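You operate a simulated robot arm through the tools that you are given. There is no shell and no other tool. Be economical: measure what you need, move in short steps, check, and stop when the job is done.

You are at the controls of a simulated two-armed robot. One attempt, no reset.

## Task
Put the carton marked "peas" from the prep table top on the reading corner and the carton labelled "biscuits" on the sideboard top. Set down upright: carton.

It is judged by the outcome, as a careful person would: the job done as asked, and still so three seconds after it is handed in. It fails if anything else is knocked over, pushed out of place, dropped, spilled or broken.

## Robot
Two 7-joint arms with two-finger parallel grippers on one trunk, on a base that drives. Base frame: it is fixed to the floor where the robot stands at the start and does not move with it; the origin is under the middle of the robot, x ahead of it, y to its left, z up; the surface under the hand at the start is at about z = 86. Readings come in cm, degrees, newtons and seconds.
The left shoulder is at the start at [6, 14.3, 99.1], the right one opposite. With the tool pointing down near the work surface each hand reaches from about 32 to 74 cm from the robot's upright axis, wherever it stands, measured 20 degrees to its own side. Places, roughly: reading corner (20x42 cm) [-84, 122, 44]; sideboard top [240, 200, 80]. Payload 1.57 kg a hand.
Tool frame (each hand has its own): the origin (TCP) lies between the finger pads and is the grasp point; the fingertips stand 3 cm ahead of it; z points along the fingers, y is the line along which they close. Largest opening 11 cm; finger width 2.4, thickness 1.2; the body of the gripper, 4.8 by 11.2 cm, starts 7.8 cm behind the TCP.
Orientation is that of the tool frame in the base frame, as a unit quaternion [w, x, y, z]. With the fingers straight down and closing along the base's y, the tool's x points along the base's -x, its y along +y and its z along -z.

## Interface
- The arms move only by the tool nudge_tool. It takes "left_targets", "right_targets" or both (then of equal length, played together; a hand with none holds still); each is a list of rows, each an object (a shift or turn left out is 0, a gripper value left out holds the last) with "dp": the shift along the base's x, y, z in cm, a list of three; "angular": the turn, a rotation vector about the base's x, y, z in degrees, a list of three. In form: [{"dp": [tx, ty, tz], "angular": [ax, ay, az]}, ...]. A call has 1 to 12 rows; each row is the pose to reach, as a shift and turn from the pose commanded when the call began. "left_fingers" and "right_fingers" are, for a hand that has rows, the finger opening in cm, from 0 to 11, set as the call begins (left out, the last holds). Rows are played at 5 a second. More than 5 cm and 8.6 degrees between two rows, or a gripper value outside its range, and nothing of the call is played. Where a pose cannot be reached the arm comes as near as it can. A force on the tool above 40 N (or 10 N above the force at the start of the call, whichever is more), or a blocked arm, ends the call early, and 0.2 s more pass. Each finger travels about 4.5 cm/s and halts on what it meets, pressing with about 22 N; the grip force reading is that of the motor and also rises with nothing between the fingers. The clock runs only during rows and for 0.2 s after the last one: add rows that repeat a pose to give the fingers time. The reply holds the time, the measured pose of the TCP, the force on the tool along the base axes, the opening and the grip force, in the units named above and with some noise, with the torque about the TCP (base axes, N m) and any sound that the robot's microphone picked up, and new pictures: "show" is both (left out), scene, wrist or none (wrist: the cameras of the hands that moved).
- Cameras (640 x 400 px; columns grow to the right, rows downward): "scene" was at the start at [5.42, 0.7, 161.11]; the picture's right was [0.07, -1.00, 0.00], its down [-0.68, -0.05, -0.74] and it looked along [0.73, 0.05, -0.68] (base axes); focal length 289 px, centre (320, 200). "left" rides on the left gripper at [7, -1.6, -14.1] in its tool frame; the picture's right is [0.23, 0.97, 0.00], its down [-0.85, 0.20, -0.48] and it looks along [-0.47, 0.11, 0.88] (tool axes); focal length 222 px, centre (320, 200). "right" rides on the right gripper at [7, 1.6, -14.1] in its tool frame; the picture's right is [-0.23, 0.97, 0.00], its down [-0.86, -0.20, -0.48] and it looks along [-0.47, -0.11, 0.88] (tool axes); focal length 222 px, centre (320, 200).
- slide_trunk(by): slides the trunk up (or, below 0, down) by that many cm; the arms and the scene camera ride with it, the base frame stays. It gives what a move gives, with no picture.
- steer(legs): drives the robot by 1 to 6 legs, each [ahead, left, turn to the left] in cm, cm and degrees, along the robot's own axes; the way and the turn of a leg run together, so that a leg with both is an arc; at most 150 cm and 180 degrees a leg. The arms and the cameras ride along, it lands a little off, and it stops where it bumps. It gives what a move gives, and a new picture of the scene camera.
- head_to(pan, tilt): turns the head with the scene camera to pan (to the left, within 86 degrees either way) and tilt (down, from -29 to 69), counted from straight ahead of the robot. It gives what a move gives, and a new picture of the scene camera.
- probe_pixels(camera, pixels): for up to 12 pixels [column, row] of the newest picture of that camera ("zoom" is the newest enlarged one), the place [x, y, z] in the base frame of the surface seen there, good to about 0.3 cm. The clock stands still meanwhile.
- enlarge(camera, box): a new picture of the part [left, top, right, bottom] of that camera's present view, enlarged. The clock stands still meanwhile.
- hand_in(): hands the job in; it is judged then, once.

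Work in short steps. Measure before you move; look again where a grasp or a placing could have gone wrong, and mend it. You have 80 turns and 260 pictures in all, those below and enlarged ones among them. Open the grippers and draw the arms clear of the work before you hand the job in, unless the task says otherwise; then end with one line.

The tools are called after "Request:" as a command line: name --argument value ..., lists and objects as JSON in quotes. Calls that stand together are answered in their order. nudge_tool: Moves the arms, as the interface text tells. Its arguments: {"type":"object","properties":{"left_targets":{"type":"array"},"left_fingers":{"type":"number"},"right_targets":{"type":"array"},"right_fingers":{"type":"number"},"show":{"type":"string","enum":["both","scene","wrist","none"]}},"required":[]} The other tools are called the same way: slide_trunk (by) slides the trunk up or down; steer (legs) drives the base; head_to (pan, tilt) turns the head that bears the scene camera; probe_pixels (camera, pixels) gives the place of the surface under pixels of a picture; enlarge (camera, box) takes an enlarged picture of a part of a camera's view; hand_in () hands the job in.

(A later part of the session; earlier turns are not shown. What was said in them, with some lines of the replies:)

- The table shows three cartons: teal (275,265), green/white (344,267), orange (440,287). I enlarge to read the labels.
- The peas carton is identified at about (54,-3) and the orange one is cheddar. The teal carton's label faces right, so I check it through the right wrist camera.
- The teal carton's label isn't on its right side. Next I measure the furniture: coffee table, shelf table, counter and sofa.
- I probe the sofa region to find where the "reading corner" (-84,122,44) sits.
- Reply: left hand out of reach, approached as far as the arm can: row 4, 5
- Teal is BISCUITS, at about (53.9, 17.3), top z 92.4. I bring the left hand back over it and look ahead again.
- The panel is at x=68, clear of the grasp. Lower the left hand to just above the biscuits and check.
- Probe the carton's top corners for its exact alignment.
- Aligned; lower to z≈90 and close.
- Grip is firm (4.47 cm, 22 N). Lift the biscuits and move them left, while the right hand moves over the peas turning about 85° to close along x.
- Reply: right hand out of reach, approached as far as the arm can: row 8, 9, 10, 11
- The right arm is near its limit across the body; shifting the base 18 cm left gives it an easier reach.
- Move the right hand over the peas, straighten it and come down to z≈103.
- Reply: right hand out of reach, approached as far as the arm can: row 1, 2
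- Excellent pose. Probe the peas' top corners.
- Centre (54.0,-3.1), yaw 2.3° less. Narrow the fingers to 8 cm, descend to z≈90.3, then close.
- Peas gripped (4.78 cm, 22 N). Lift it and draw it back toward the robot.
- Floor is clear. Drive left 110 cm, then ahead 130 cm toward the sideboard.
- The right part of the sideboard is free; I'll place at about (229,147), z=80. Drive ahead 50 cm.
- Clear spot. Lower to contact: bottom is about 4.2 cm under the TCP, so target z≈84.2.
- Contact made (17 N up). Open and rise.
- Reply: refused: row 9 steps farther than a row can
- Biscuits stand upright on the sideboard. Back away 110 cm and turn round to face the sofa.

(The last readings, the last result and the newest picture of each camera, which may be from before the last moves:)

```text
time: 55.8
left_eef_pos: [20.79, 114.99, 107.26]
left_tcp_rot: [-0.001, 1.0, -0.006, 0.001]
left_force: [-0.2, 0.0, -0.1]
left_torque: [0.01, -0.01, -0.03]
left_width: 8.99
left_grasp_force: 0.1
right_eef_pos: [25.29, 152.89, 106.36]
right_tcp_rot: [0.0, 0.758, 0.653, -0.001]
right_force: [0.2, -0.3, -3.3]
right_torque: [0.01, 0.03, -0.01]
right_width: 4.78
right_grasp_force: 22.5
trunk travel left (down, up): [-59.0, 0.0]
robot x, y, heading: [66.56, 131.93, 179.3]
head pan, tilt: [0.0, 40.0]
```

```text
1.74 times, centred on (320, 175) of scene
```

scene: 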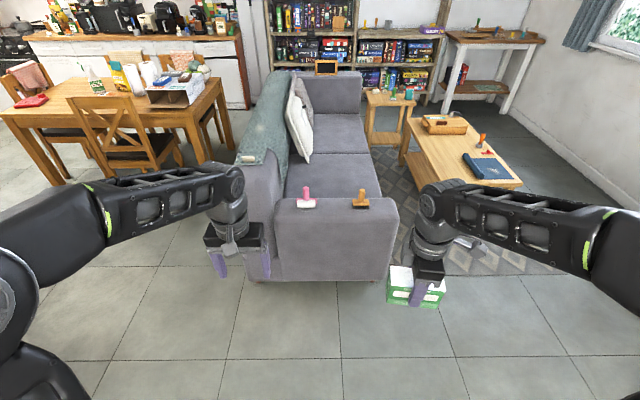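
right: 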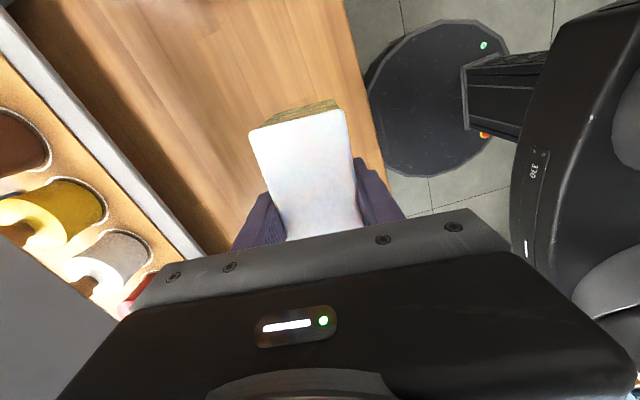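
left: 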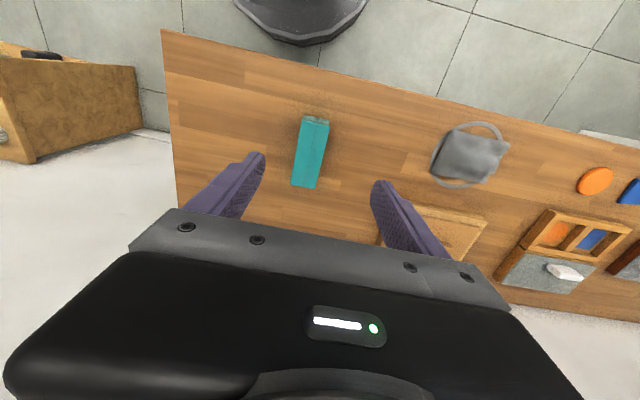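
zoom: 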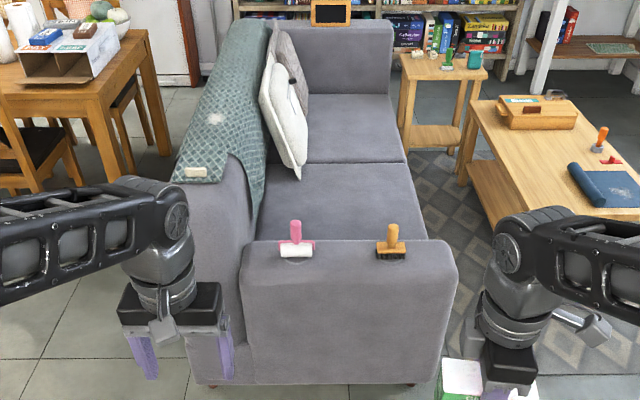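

The seat is at z=44, back face at y≈113, armrest top z≈62 with a pink roller (-50,127) and brush (-50,154). I measure the base radius (from the last left wrist picture) and the armrest details.

Request:
probe_pixels --camera "left" --pixels '[[305, 40], [280, 36], [330, 36], [305, 30], [305, 46]]'

Request:
probe_pixels --camera "zoom" --pixels '[[345, 240], [345, 236], [345, 228], [295, 222], [296, 256], [310, 243], [282, 250], [391, 226], [255, 205], [245, 250], [222, 170], [330, 380]]'

```text
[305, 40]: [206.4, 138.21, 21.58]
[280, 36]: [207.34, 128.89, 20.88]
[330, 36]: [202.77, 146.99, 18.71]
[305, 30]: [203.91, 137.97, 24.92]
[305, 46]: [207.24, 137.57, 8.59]
```

```text
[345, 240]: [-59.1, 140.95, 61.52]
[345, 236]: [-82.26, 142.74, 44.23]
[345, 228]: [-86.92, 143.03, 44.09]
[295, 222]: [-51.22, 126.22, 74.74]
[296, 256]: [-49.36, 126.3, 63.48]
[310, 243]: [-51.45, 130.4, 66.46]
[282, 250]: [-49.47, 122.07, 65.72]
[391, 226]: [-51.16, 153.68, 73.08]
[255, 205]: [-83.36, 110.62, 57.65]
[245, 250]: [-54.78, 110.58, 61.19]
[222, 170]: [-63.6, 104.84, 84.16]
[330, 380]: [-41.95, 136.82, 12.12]
```

Base radius is ~29 cm, sofa side at x=-42, so I can stand at about x=-9. First retract the left hand, then drive closer: 50 ahead, 34 left.

Request:
nudge_tool --left_targets '[{"dp": [4, 0, 1]}, {"dp": [8, 0, 2]}, {"dp": [10, 0, 3]}, {"dp": [10, 0, 3]}]' --show "none"

Request:
steer --legs '[[50, 0, 0.7], [0, 34, 0]]'

```text
time: 56.8
left_eef_pos: [30.9, 114.94, 110.39]
left_tcp_rot: [0.0, 1.0, -0.006, 0.0]
left_force: [0.4, -0.2, -0.4]
left_torque: [0.0, -0.02, -0.02]
left_width: 8.99
left_grasp_force: 0.0
right_eef_pos: [25.22, 152.9, 106.39]
right_tcp_rot: [0.0, 0.758, 0.653, -0.001]
right_force: [-0.4, 0.3, -2.1]
right_torque: [-0.01, 0.0, -0.01]
right_width: 4.79
right_grasp_force: 21.5
trunk travel left (down, up): [-59.0, 0.0]
robot x, y, heading: [66.75, 131.7, 179.4]
head pan, tilt: [0.0, 40.0]
```

```text
time: 61.6
left_eef_pos: [-19.47, 80.1, 110.32]
left_tcp_rot: [0.0, 1.0, -0.002, 0.0]
left_force: [0.2, 0.4, 0.2]
left_torque: [0.02, -0.02, -0.02]
left_width: 9.0
left_grasp_force: 0.2
right_eef_pos: [-25.43, 118.02, 106.38]
right_tcp_rot: [-0.001, 0.755, 0.655, 0.0]
right_force: [0.0, 0.4, -2.4]
right_torque: [0.03, 0.01, -0.01]
right_width: 4.78
right_grasp_force: 22.1
trunk travel left (down, up): [-59.0, 0.0]
robot x, y, heading: [16.61, 97.27, 180.0]
head pan, tilt: [0.0, 40.0]
```

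scene: 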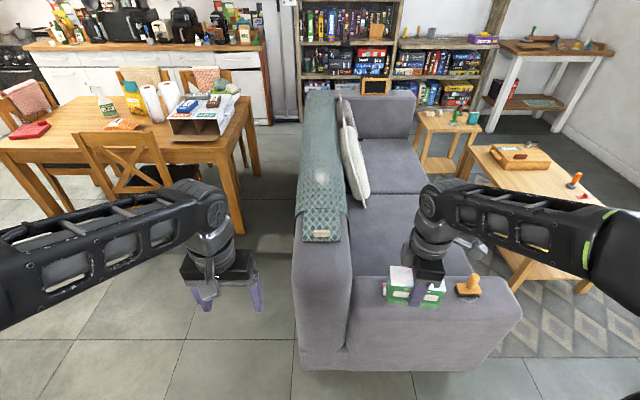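

Everything clear. Approach the armrest side by another 25 cm (hand stays high at z 106, carton bottom ~102 above the roller at 75).

Request:
steer --legs '[[25, 0, 0]]'

Request:
slide_trunk --by -10

Request:
head_to --pan -12 --tilt 55

```text
time: 63.4
left_eef_pos: [-44.86, 80.25, 110.3]
left_tcp_rot: [0.0, 1.0, -0.001, 0.0]
left_force: [-0.6, 0.5, -0.3]
left_torque: [0.0, -0.02, -0.01]
left_width: 8.98
left_grasp_force: 0.0
right_eef_pos: [-50.7, 118.14, 106.31]
right_tcp_rot: [0.001, 0.756, 0.655, -0.001]
right_force: [-0.9, 0.0, -3.7]
right_torque: [0.03, -0.01, -0.02]
right_width: 4.77
right_grasp_force: 21.9
trunk travel left (down, up): [-59.0, 0.0]
robot x, y, heading: [-8.61, 97.22, 180.0]
head pan, tilt: [0.0, 40.0]
```

scene: 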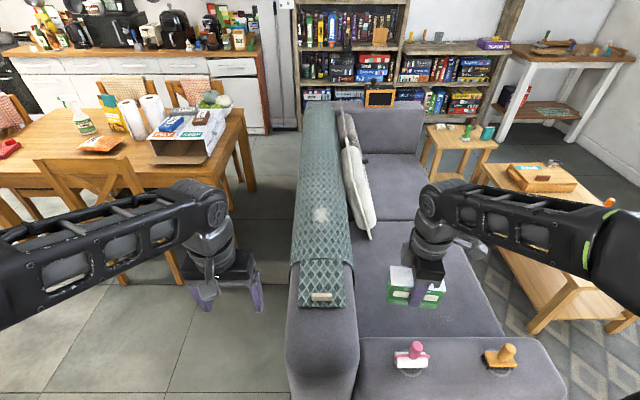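

```text
time: 64.8
left_eef_pos: [-44.76, 80.38, 100.39]
left_tcp_rot: [-0.001, 1.0, -0.001, 0.0]
left_force: [-0.9, -0.7, -0.7]
left_torque: [0.0, -0.01, 0.0]
left_width: 9.0
left_grasp_force: 0.1
right_eef_pos: [-50.52, 118.13, 96.32]
right_tcp_rot: [0.0, 0.755, 0.655, -0.001]
right_force: [1.1, -0.9, -3.7]
right_torque: [-0.01, 0.01, 0.03]
right_width: 4.79
right_grasp_force: 21.7
trunk travel left (down, up): [-49.0, 10.0]
robot x, y, heading: [-8.56, 97.72, 180.1]
head pan, tilt: [0.0, 40.0]
```

```text
time: 65.5
left_eef_pos: [-44.79, 80.31, 100.36]
left_tcp_rot: [-0.001, 1.0, -0.001, 0.0]
left_force: [0.1, 0.3, -0.1]
left_torque: [-0.01, 0.01, -0.03]
left_width: 9.0
left_grasp_force: 0.1
right_eef_pos: [-50.65, 118.23, 96.39]
right_tcp_rot: [0.0, 0.755, 0.656, -0.001]
right_force: [0.7, 0.1, -2.9]
right_torque: [-0.02, -0.01, 0.0]
right_width: 4.75
right_grasp_force: 21.9
trunk travel left (down, up): [-49.0, 10.0]
robot x, y, heading: [-8.68, 97.71, 180.0]
head pan, tilt: [-12.0, 55.0]
```

scene: 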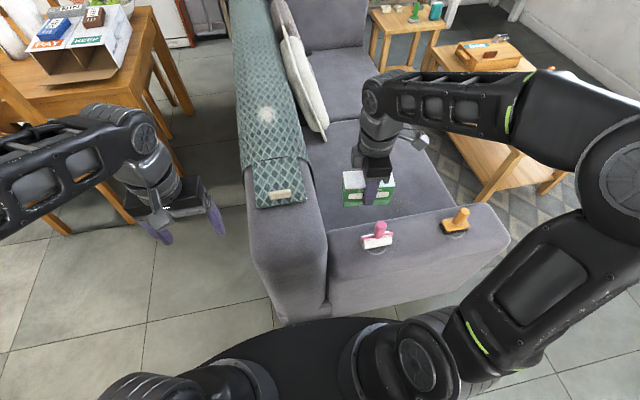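

Measure the arm's geometry: wrist, forearm and elbow positions.

Request:
probe_pixels --camera "scene" --pixels '[[371, 102], [440, 100], [500, 110], [560, 120], [620, 180], [520, 290], [415, 360], [374, 170], [385, 130]]'

```text
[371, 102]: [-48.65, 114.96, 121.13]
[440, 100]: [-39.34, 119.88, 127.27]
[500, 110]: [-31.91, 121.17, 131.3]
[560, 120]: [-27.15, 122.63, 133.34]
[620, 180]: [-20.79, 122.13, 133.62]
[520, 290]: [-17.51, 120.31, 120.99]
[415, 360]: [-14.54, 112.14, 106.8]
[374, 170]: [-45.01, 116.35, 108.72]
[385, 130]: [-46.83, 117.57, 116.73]
```

The elbow is up (z≈133), so the forearm will clear the roller. Move forward at height to x≈-72, y≈123.5, then begin the descent.

Request:
nudge_tool --right_targets '[{"dp": [-4, 2, 0]}, {"dp": [-8, 4, 0]}, {"dp": [-12, 5.3, 0]}, {"dp": [-16, 5.3, -1]}, {"dp": [-20, 5.3, -3]}, {"dp": [-22, 5.3, -7]}, {"dp": [-23.5, 5.3, -11]}, {"dp": [-24.4, 5.3, -15]}, {"dp": [-24.4, 5.3, -19]}, {"dp": [-24.4, 5.3, -22]}, {"dp": [-24.4, 5.3, -22]}]'

```text
time: 67.9
left_eef_pos: [-44.82, 80.13, 100.36]
left_tcp_rot: [0.0, 1.0, -0.001, -0.001]
left_force: [-0.5, -0.2, -0.3]
left_torque: [0.02, 0.02, 0.0]
left_width: 8.99
left_grasp_force: 0.1
right_eef_pos: [-74.87, 123.49, 74.41]
right_tcp_rot: [-0.001, 0.755, 0.656, -0.001]
right_force: [0.3, 0.4, -2.8]
right_torque: [0.0, -0.04, -0.03]
right_width: 4.8
right_grasp_force: 21.9
trunk travel left (down, up): [-49.0, 10.0]
robot x, y, heading: [-8.82, 97.45, 179.9]
head pan, tilt: [-12.0, 55.0]
```

scene: 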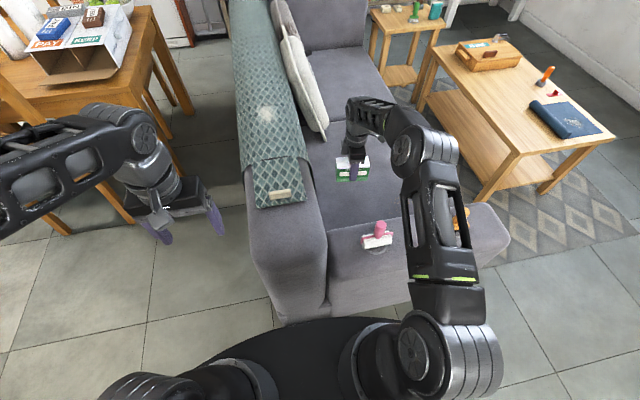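
right: 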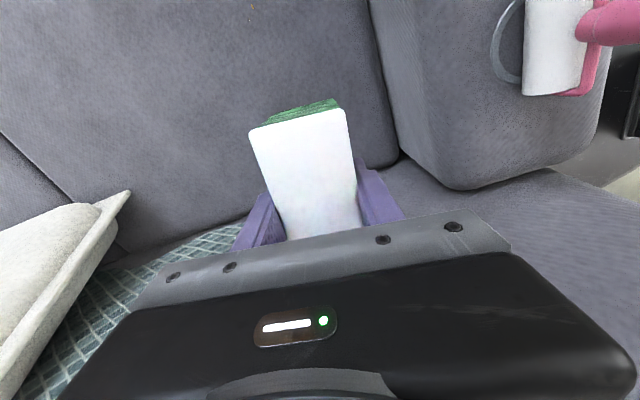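

Descent is fine so far. Check forearm/elbow clearances and the landing area.

Request:
probe_pixels --camera "scene" --pixels '[[405, 150], [425, 170], [440, 200], [440, 250], [380, 112], [442, 150], [360, 140], [445, 295]]'

Request:
probe_pixels --camera "right" --pixels '[[300, 60], [200, 150], [210, 240], [130, 280], [390, 140], [420, 170], [480, 185], [430, 200], [300, 100]]'

```text
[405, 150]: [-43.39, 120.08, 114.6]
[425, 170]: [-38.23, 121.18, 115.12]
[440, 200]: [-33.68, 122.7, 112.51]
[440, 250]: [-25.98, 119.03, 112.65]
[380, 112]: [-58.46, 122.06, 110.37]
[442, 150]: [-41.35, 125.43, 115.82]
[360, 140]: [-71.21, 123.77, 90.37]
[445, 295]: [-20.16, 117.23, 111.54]
```

```text
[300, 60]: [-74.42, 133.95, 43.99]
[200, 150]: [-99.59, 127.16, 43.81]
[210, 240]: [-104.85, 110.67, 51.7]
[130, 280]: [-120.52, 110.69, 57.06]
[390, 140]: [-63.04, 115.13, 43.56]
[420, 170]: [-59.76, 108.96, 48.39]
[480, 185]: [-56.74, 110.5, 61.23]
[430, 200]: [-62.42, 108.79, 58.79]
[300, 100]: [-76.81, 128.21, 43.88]
```

Clearances are ample (forearm >110, armrest inner face x≈-62). Lower to just above the seat, then gently to contact.

Request:
nudge_tool --right_targets '[{"dp": [0, 0, -4.5]}, {"dp": [0, 0, -9]}, {"dp": [0, 0, -13.5]}, {"dp": [0, 0, -18]}, {"dp": [0, 0, -22]}, {"dp": [0, 0, -24]}, {"dp": [0, 0, -24]}]'

```text
time: 69.5
left_eef_pos: [-44.88, 80.26, 100.41]
left_tcp_rot: [0.0, 1.0, -0.001, 0.001]
left_force: [1.6, -0.3, 0.5]
left_torque: [0.03, -0.02, 0.01]
left_width: 9.02
left_grasp_force: 0.1
right_eef_pos: [-72.53, 123.32, 51.6]
right_tcp_rot: [0.0, 0.755, 0.655, -0.001]
right_force: [0.2, 0.1, -2.3]
right_torque: [-0.05, 0.0, 0.02]
right_width: 4.79
right_grasp_force: 21.9
right hand out of reach, approached as far as the arm can: row 4, 5, 6, 7
trunk travel left (down, up): [-49.0, 10.0]
robot x, y, heading: [-8.94, 97.38, 179.8]
head pan, tilt: [-12.0, 55.0]
```

scene: 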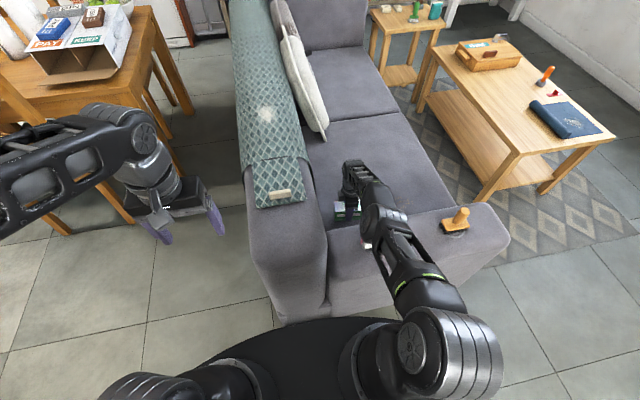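
right: 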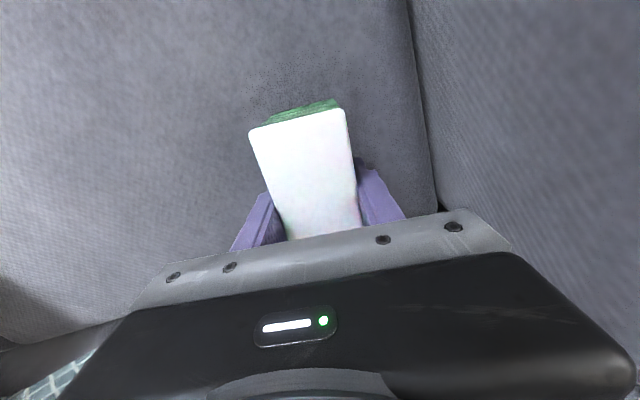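

The arm is at its reach limit, at x=-72.5, z=51.6. Before lowering the trunk I check clearance of the arm over the pink roller.

Request:
probe_pixels --camera "scene" --pixels '[[368, 190], [375, 212], [385, 220], [400, 240], [375, 240], [410, 265], [430, 290], [398, 275], [364, 242]]'

Request:
enlarge --camera "scene" --box '[310, 140, 490, 320]'

```text
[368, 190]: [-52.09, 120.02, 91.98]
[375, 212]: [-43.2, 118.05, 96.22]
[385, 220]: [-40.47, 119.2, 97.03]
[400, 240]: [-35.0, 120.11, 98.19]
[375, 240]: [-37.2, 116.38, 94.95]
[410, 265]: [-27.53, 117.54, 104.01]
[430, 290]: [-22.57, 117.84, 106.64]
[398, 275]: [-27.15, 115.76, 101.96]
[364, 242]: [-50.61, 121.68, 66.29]
```

```text
2.22 times, centred on (400, 230) of scene
```

zoom: 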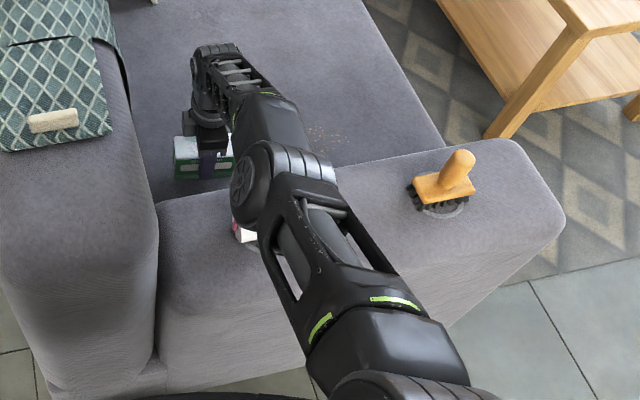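

Forearm top is ~92 at the roller (underside ≈81 vs roller top ≈75), and trunk travel of ~3 cm keeps a margin. Slide down 2.5 cm, and inspect.

Request:
slide_trunk --by -2.5

Request:
enlarge --camera "scene" --box '[310, 140, 490, 320]'

Request:
enlarge --camera "right" --box '[160, 60, 480, 260]'

```text
time: 70.2
left_eef_pos: [-44.67, 80.26, 97.86]
left_tcp_rot: [0.001, 1.0, 0.0, 0.001]
left_force: [0.3, 0.9, 0.5]
left_torque: [-0.01, 0.02, 0.01]
left_width: 9.01
left_grasp_force: 0.1
right_eef_pos: [-72.58, 123.33, 49.16]
right_tcp_rot: [-0.001, 0.756, 0.655, -0.001]
right_force: [0.8, -0.4, -3.0]
right_torque: [0.02, -0.01, -0.02]
right_width: 4.78
right_grasp_force: 22.3
trunk travel left (down, up): [-46.5, 12.5]
robot x, y, heading: [-8.58, 97.46, 180.0]
head pan, tilt: [-12.0, 55.0]
```

```text
2.22 times, centred on (400, 230) of scene
```

zoom: 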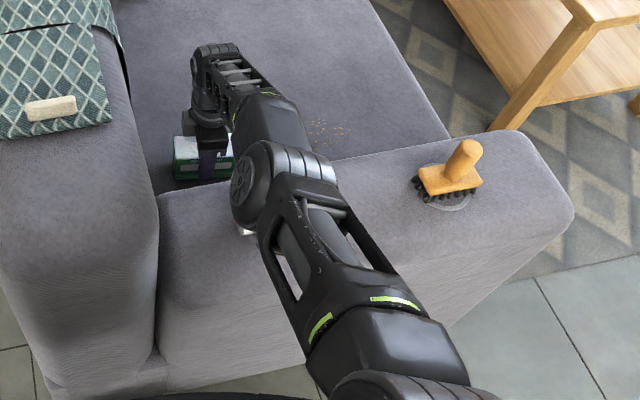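

```text
2.00 times, centred on (320, 160) of right
```

zoom: 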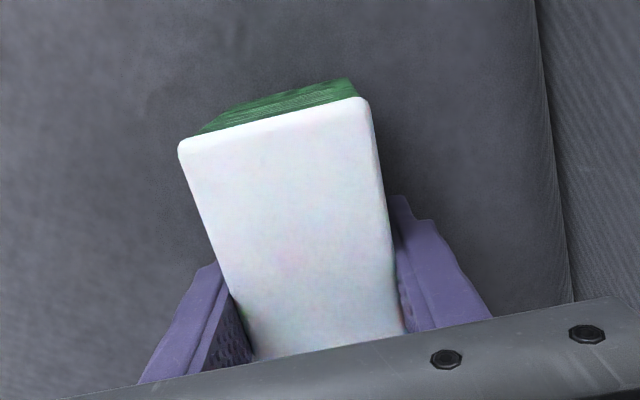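

No contact yet (about 0.6 cm above). Lower the trunk another 0.6 cm.

Request:
slide_trunk --by -0.6

```text
time: 70.8
left_eef_pos: [-44.72, 80.37, 97.29]
left_tcp_rot: [0.0, 1.0, -0.001, 0.0]
left_force: [-0.4, -0.3, 1.1]
left_torque: [0.0, 0.02, -0.03]
left_width: 8.99
left_grasp_force: 0.1
right_eef_pos: [-72.62, 123.24, 48.72]
right_tcp_rot: [0.0, 0.756, 0.655, -0.001]
right_force: [3.1, -1.0, 3.2]
right_torque: [-0.01, -0.26, 0.03]
right_width: 4.79
right_grasp_force: 21.7
trunk travel left (down, up): [-45.9, 13.1]
robot x, y, heading: [-8.65, 96.91, 179.7]
head pan, tilt: [-12.0, 55.0]
```

Contact made (force changed from -3 to +3 N). Open the fingers in place.

Request:
nudge_tool --right_targets '[{}, {}, {}, {}]' --right_fingers 8

```text
time: 71.8
left_eef_pos: [-44.7, 80.33, 97.26]
left_tcp_rot: [-0.001, 1.0, 0.0, 0.0]
left_force: [-0.4, 0.2, -0.3]
left_torque: [-0.01, 0.01, -0.01]
left_width: 8.99
left_grasp_force: 0.1
right_eef_pos: [-72.69, 123.33, 48.54]
right_tcp_rot: [0.0, 0.755, 0.655, -0.001]
right_force: [0.0, 0.0, 0.2]
right_torque: [0.0, 0.01, -0.01]
right_width: 7.98
right_grasp_force: 0.0
trunk travel left (down, up): [-45.9, 13.1]
robot x, y, heading: [-8.76, 97.4, 180.0]
head pan, tilt: [-12.0, 55.0]
```

scene: 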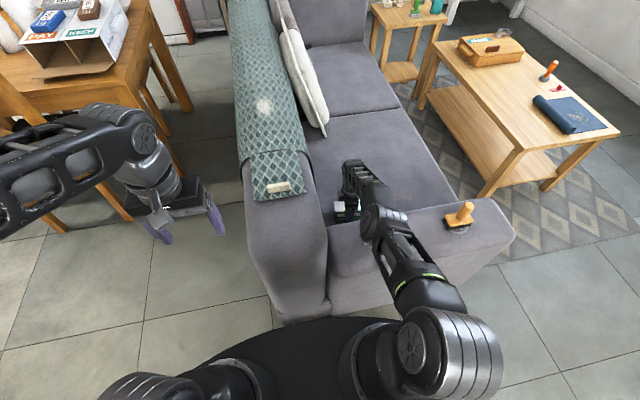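
right: 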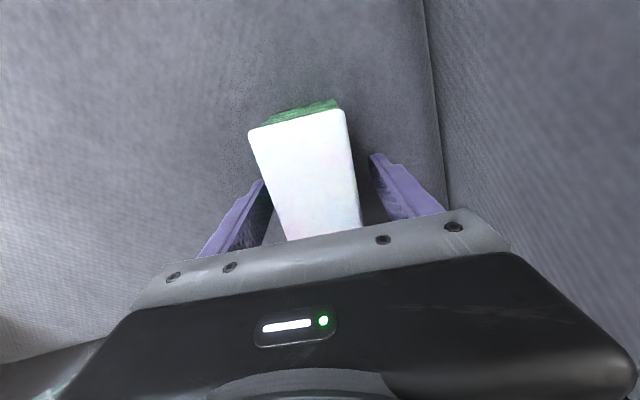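

Released and standing. Raise via trunk straight up, then lift the hand to clear the roller.

Request:
slide_trunk --by 13

Request:
nudge_tool --right_targets '[{"dp": [0, 0, 4.5]}, {"dp": [0, 0, 9]}, {"dp": [0, 0, 13.5]}, {"dp": [0, 0, 18]}, {"dp": [0, 0, 22.5]}, {"dp": [0, 0, 27]}, {"dp": [0, 0, 31]}, {"dp": [2, 0, 35]}, {"dp": [4, 0, 38]}, {"dp": [4, 0, 38]}]'

```text
time: 73.4
left_eef_pos: [-44.85, 80.32, 110.22]
left_tcp_rot: [-0.001, 1.0, -0.001, -0.001]
left_force: [-0.3, -0.4, -0.2]
left_torque: [-0.01, -0.02, 0.0]
left_width: 9.01
left_grasp_force: 0.1
right_eef_pos: [-72.58, 123.33, 61.46]
right_tcp_rot: [0.0, 0.755, 0.656, -0.002]
right_force: [-0.8, 0.6, -0.6]
right_torque: [0.02, -0.03, 0.0]
right_width: 7.97
right_grasp_force: 0.0
trunk travel left (down, up): [-58.9, 0.1]
robot x, y, heading: [-8.83, 97.5, 179.9]
head pan, tilt: [-12.0, 55.0]
```

```text
time: 75.6
left_eef_pos: [-44.76, 80.26, 110.28]
left_tcp_rot: [0.0, 1.0, -0.001, 0.0]
left_force: [0.3, -0.1, 0.6]
left_torque: [0.02, -0.02, 0.01]
left_width: 9.01
left_grasp_force: 0.0
right_eef_pos: [-68.67, 123.31, 99.72]
right_tcp_rot: [0.0, 0.755, 0.656, -0.002]
right_force: [-0.2, -0.5, 0.8]
right_torque: [0.0, 0.0, 0.03]
right_width: 7.97
right_grasp_force: 0.2
trunk travel left (down, up): [-58.9, 0.1]
robot x, y, heading: [-8.9, 97.35, 179.9]
head pan, tilt: [-12.0, 55.0]
```

scene: 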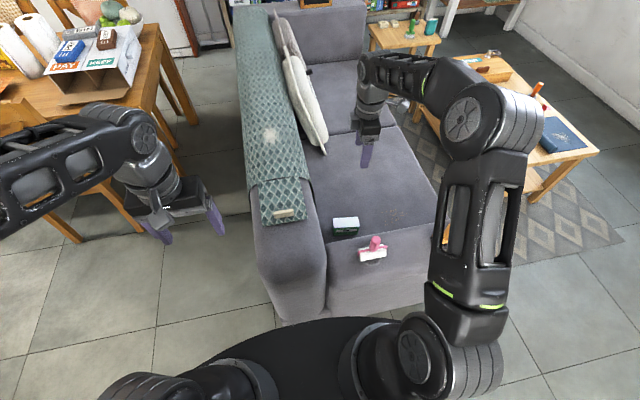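
right: 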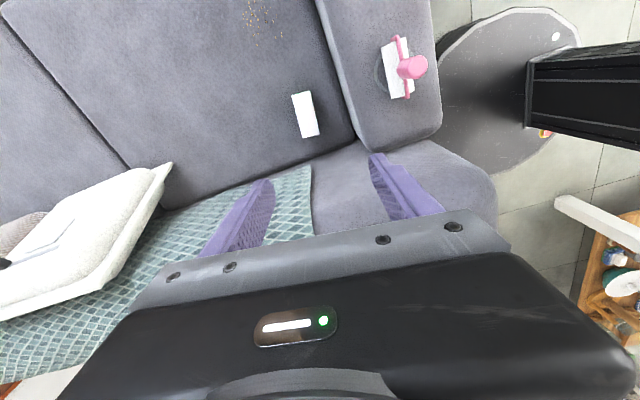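

Peas stand on the seat, roller untouched. Back off 50 cm and verify.

Request:
steer --legs '[[-50, 0, 0]]'

Request:
head_to --pan -10 --tilt 38

Request:
enlarge --camera "scene" --box '[200, 120, 480, 320]'

```text
time: 78.5
left_eef_pos: [5.94, 80.21, 110.19]
left_tcp_rot: [0.001, 1.0, -0.002, -0.001]
left_force: [1.2, -0.2, 0.4]
left_torque: [-0.04, 0.03, 0.01]
left_width: 9.01
left_grasp_force: 0.0
right_eef_pos: [-17.91, 123.26, 99.89]
right_tcp_rot: [0.001, 0.756, 0.654, -0.001]
right_force: [-0.4, 0.6, 0.7]
right_torque: [0.03, 0.05, -0.02]
right_width: 8.0
right_grasp_force: 0.0
trunk travel left (down, up): [-58.9, 0.1]
robot x, y, heading: [41.91, 96.96, 179.7]
head pan, tilt: [-12.0, 55.0]
```

scene: 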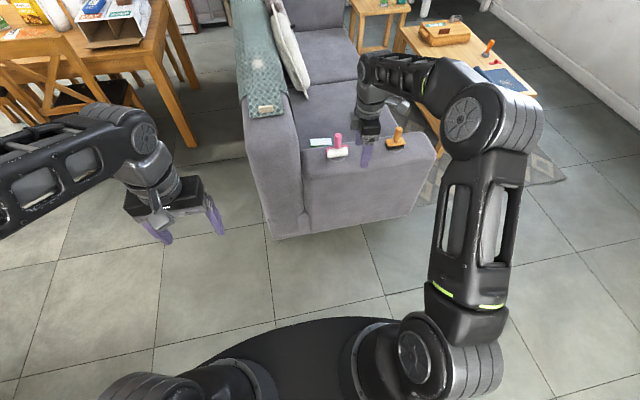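

```text
time: 79.3
left_eef_pos: [5.87, 80.22, 110.34]
left_tcp_rot: [0.0, 1.0, -0.003, 0.0]
left_force: [0.0, -0.3, -0.4]
left_torque: [0.01, 0.01, 0.02]
left_width: 9.0
left_grasp_force: 0.1
right_eef_pos: [-17.96, 123.44, 99.85]
right_tcp_rot: [0.0, 0.756, 0.655, -0.001]
right_force: [0.0, 0.2, -0.2]
right_torque: [0.0, 0.0, 0.01]
right_width: 8.01
right_grasp_force: 0.0
trunk travel left (down, up): [-58.9, 0.1]
robot x, y, heading: [41.8, 97.39, 179.6]
head pan, tilt: [-10.0, 38.0]
```

scene: 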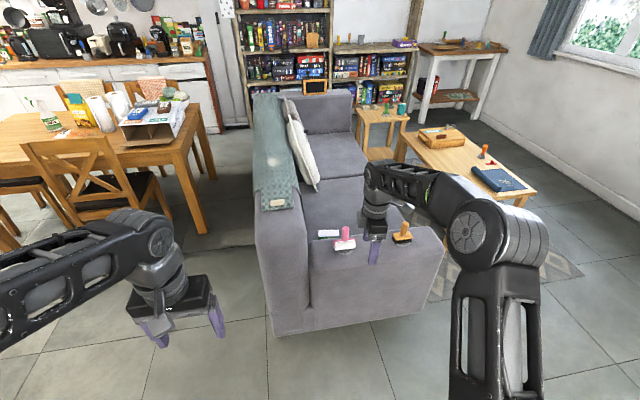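

```text
2.00 times, centred on (340, 220) of scene
```

zoom: 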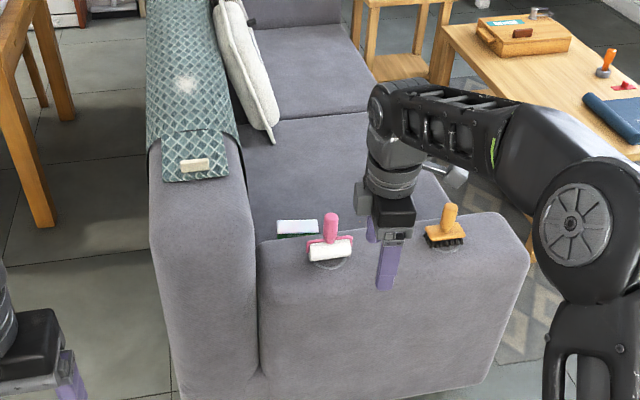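

Peas stand upright on the seat corner with the roller, brush, and cushion undisturbed, both grippers open and clear. Handing in.

Request:
hand_in

```text
The job is handed in.
```

The peas carton is upright on the reading corner, which I took to be the sofa seat against the back and armrest. The biscuits carton is upright on the free right end of the sideboard. I saw nothing else moved or knocked over, and the job is handed in.
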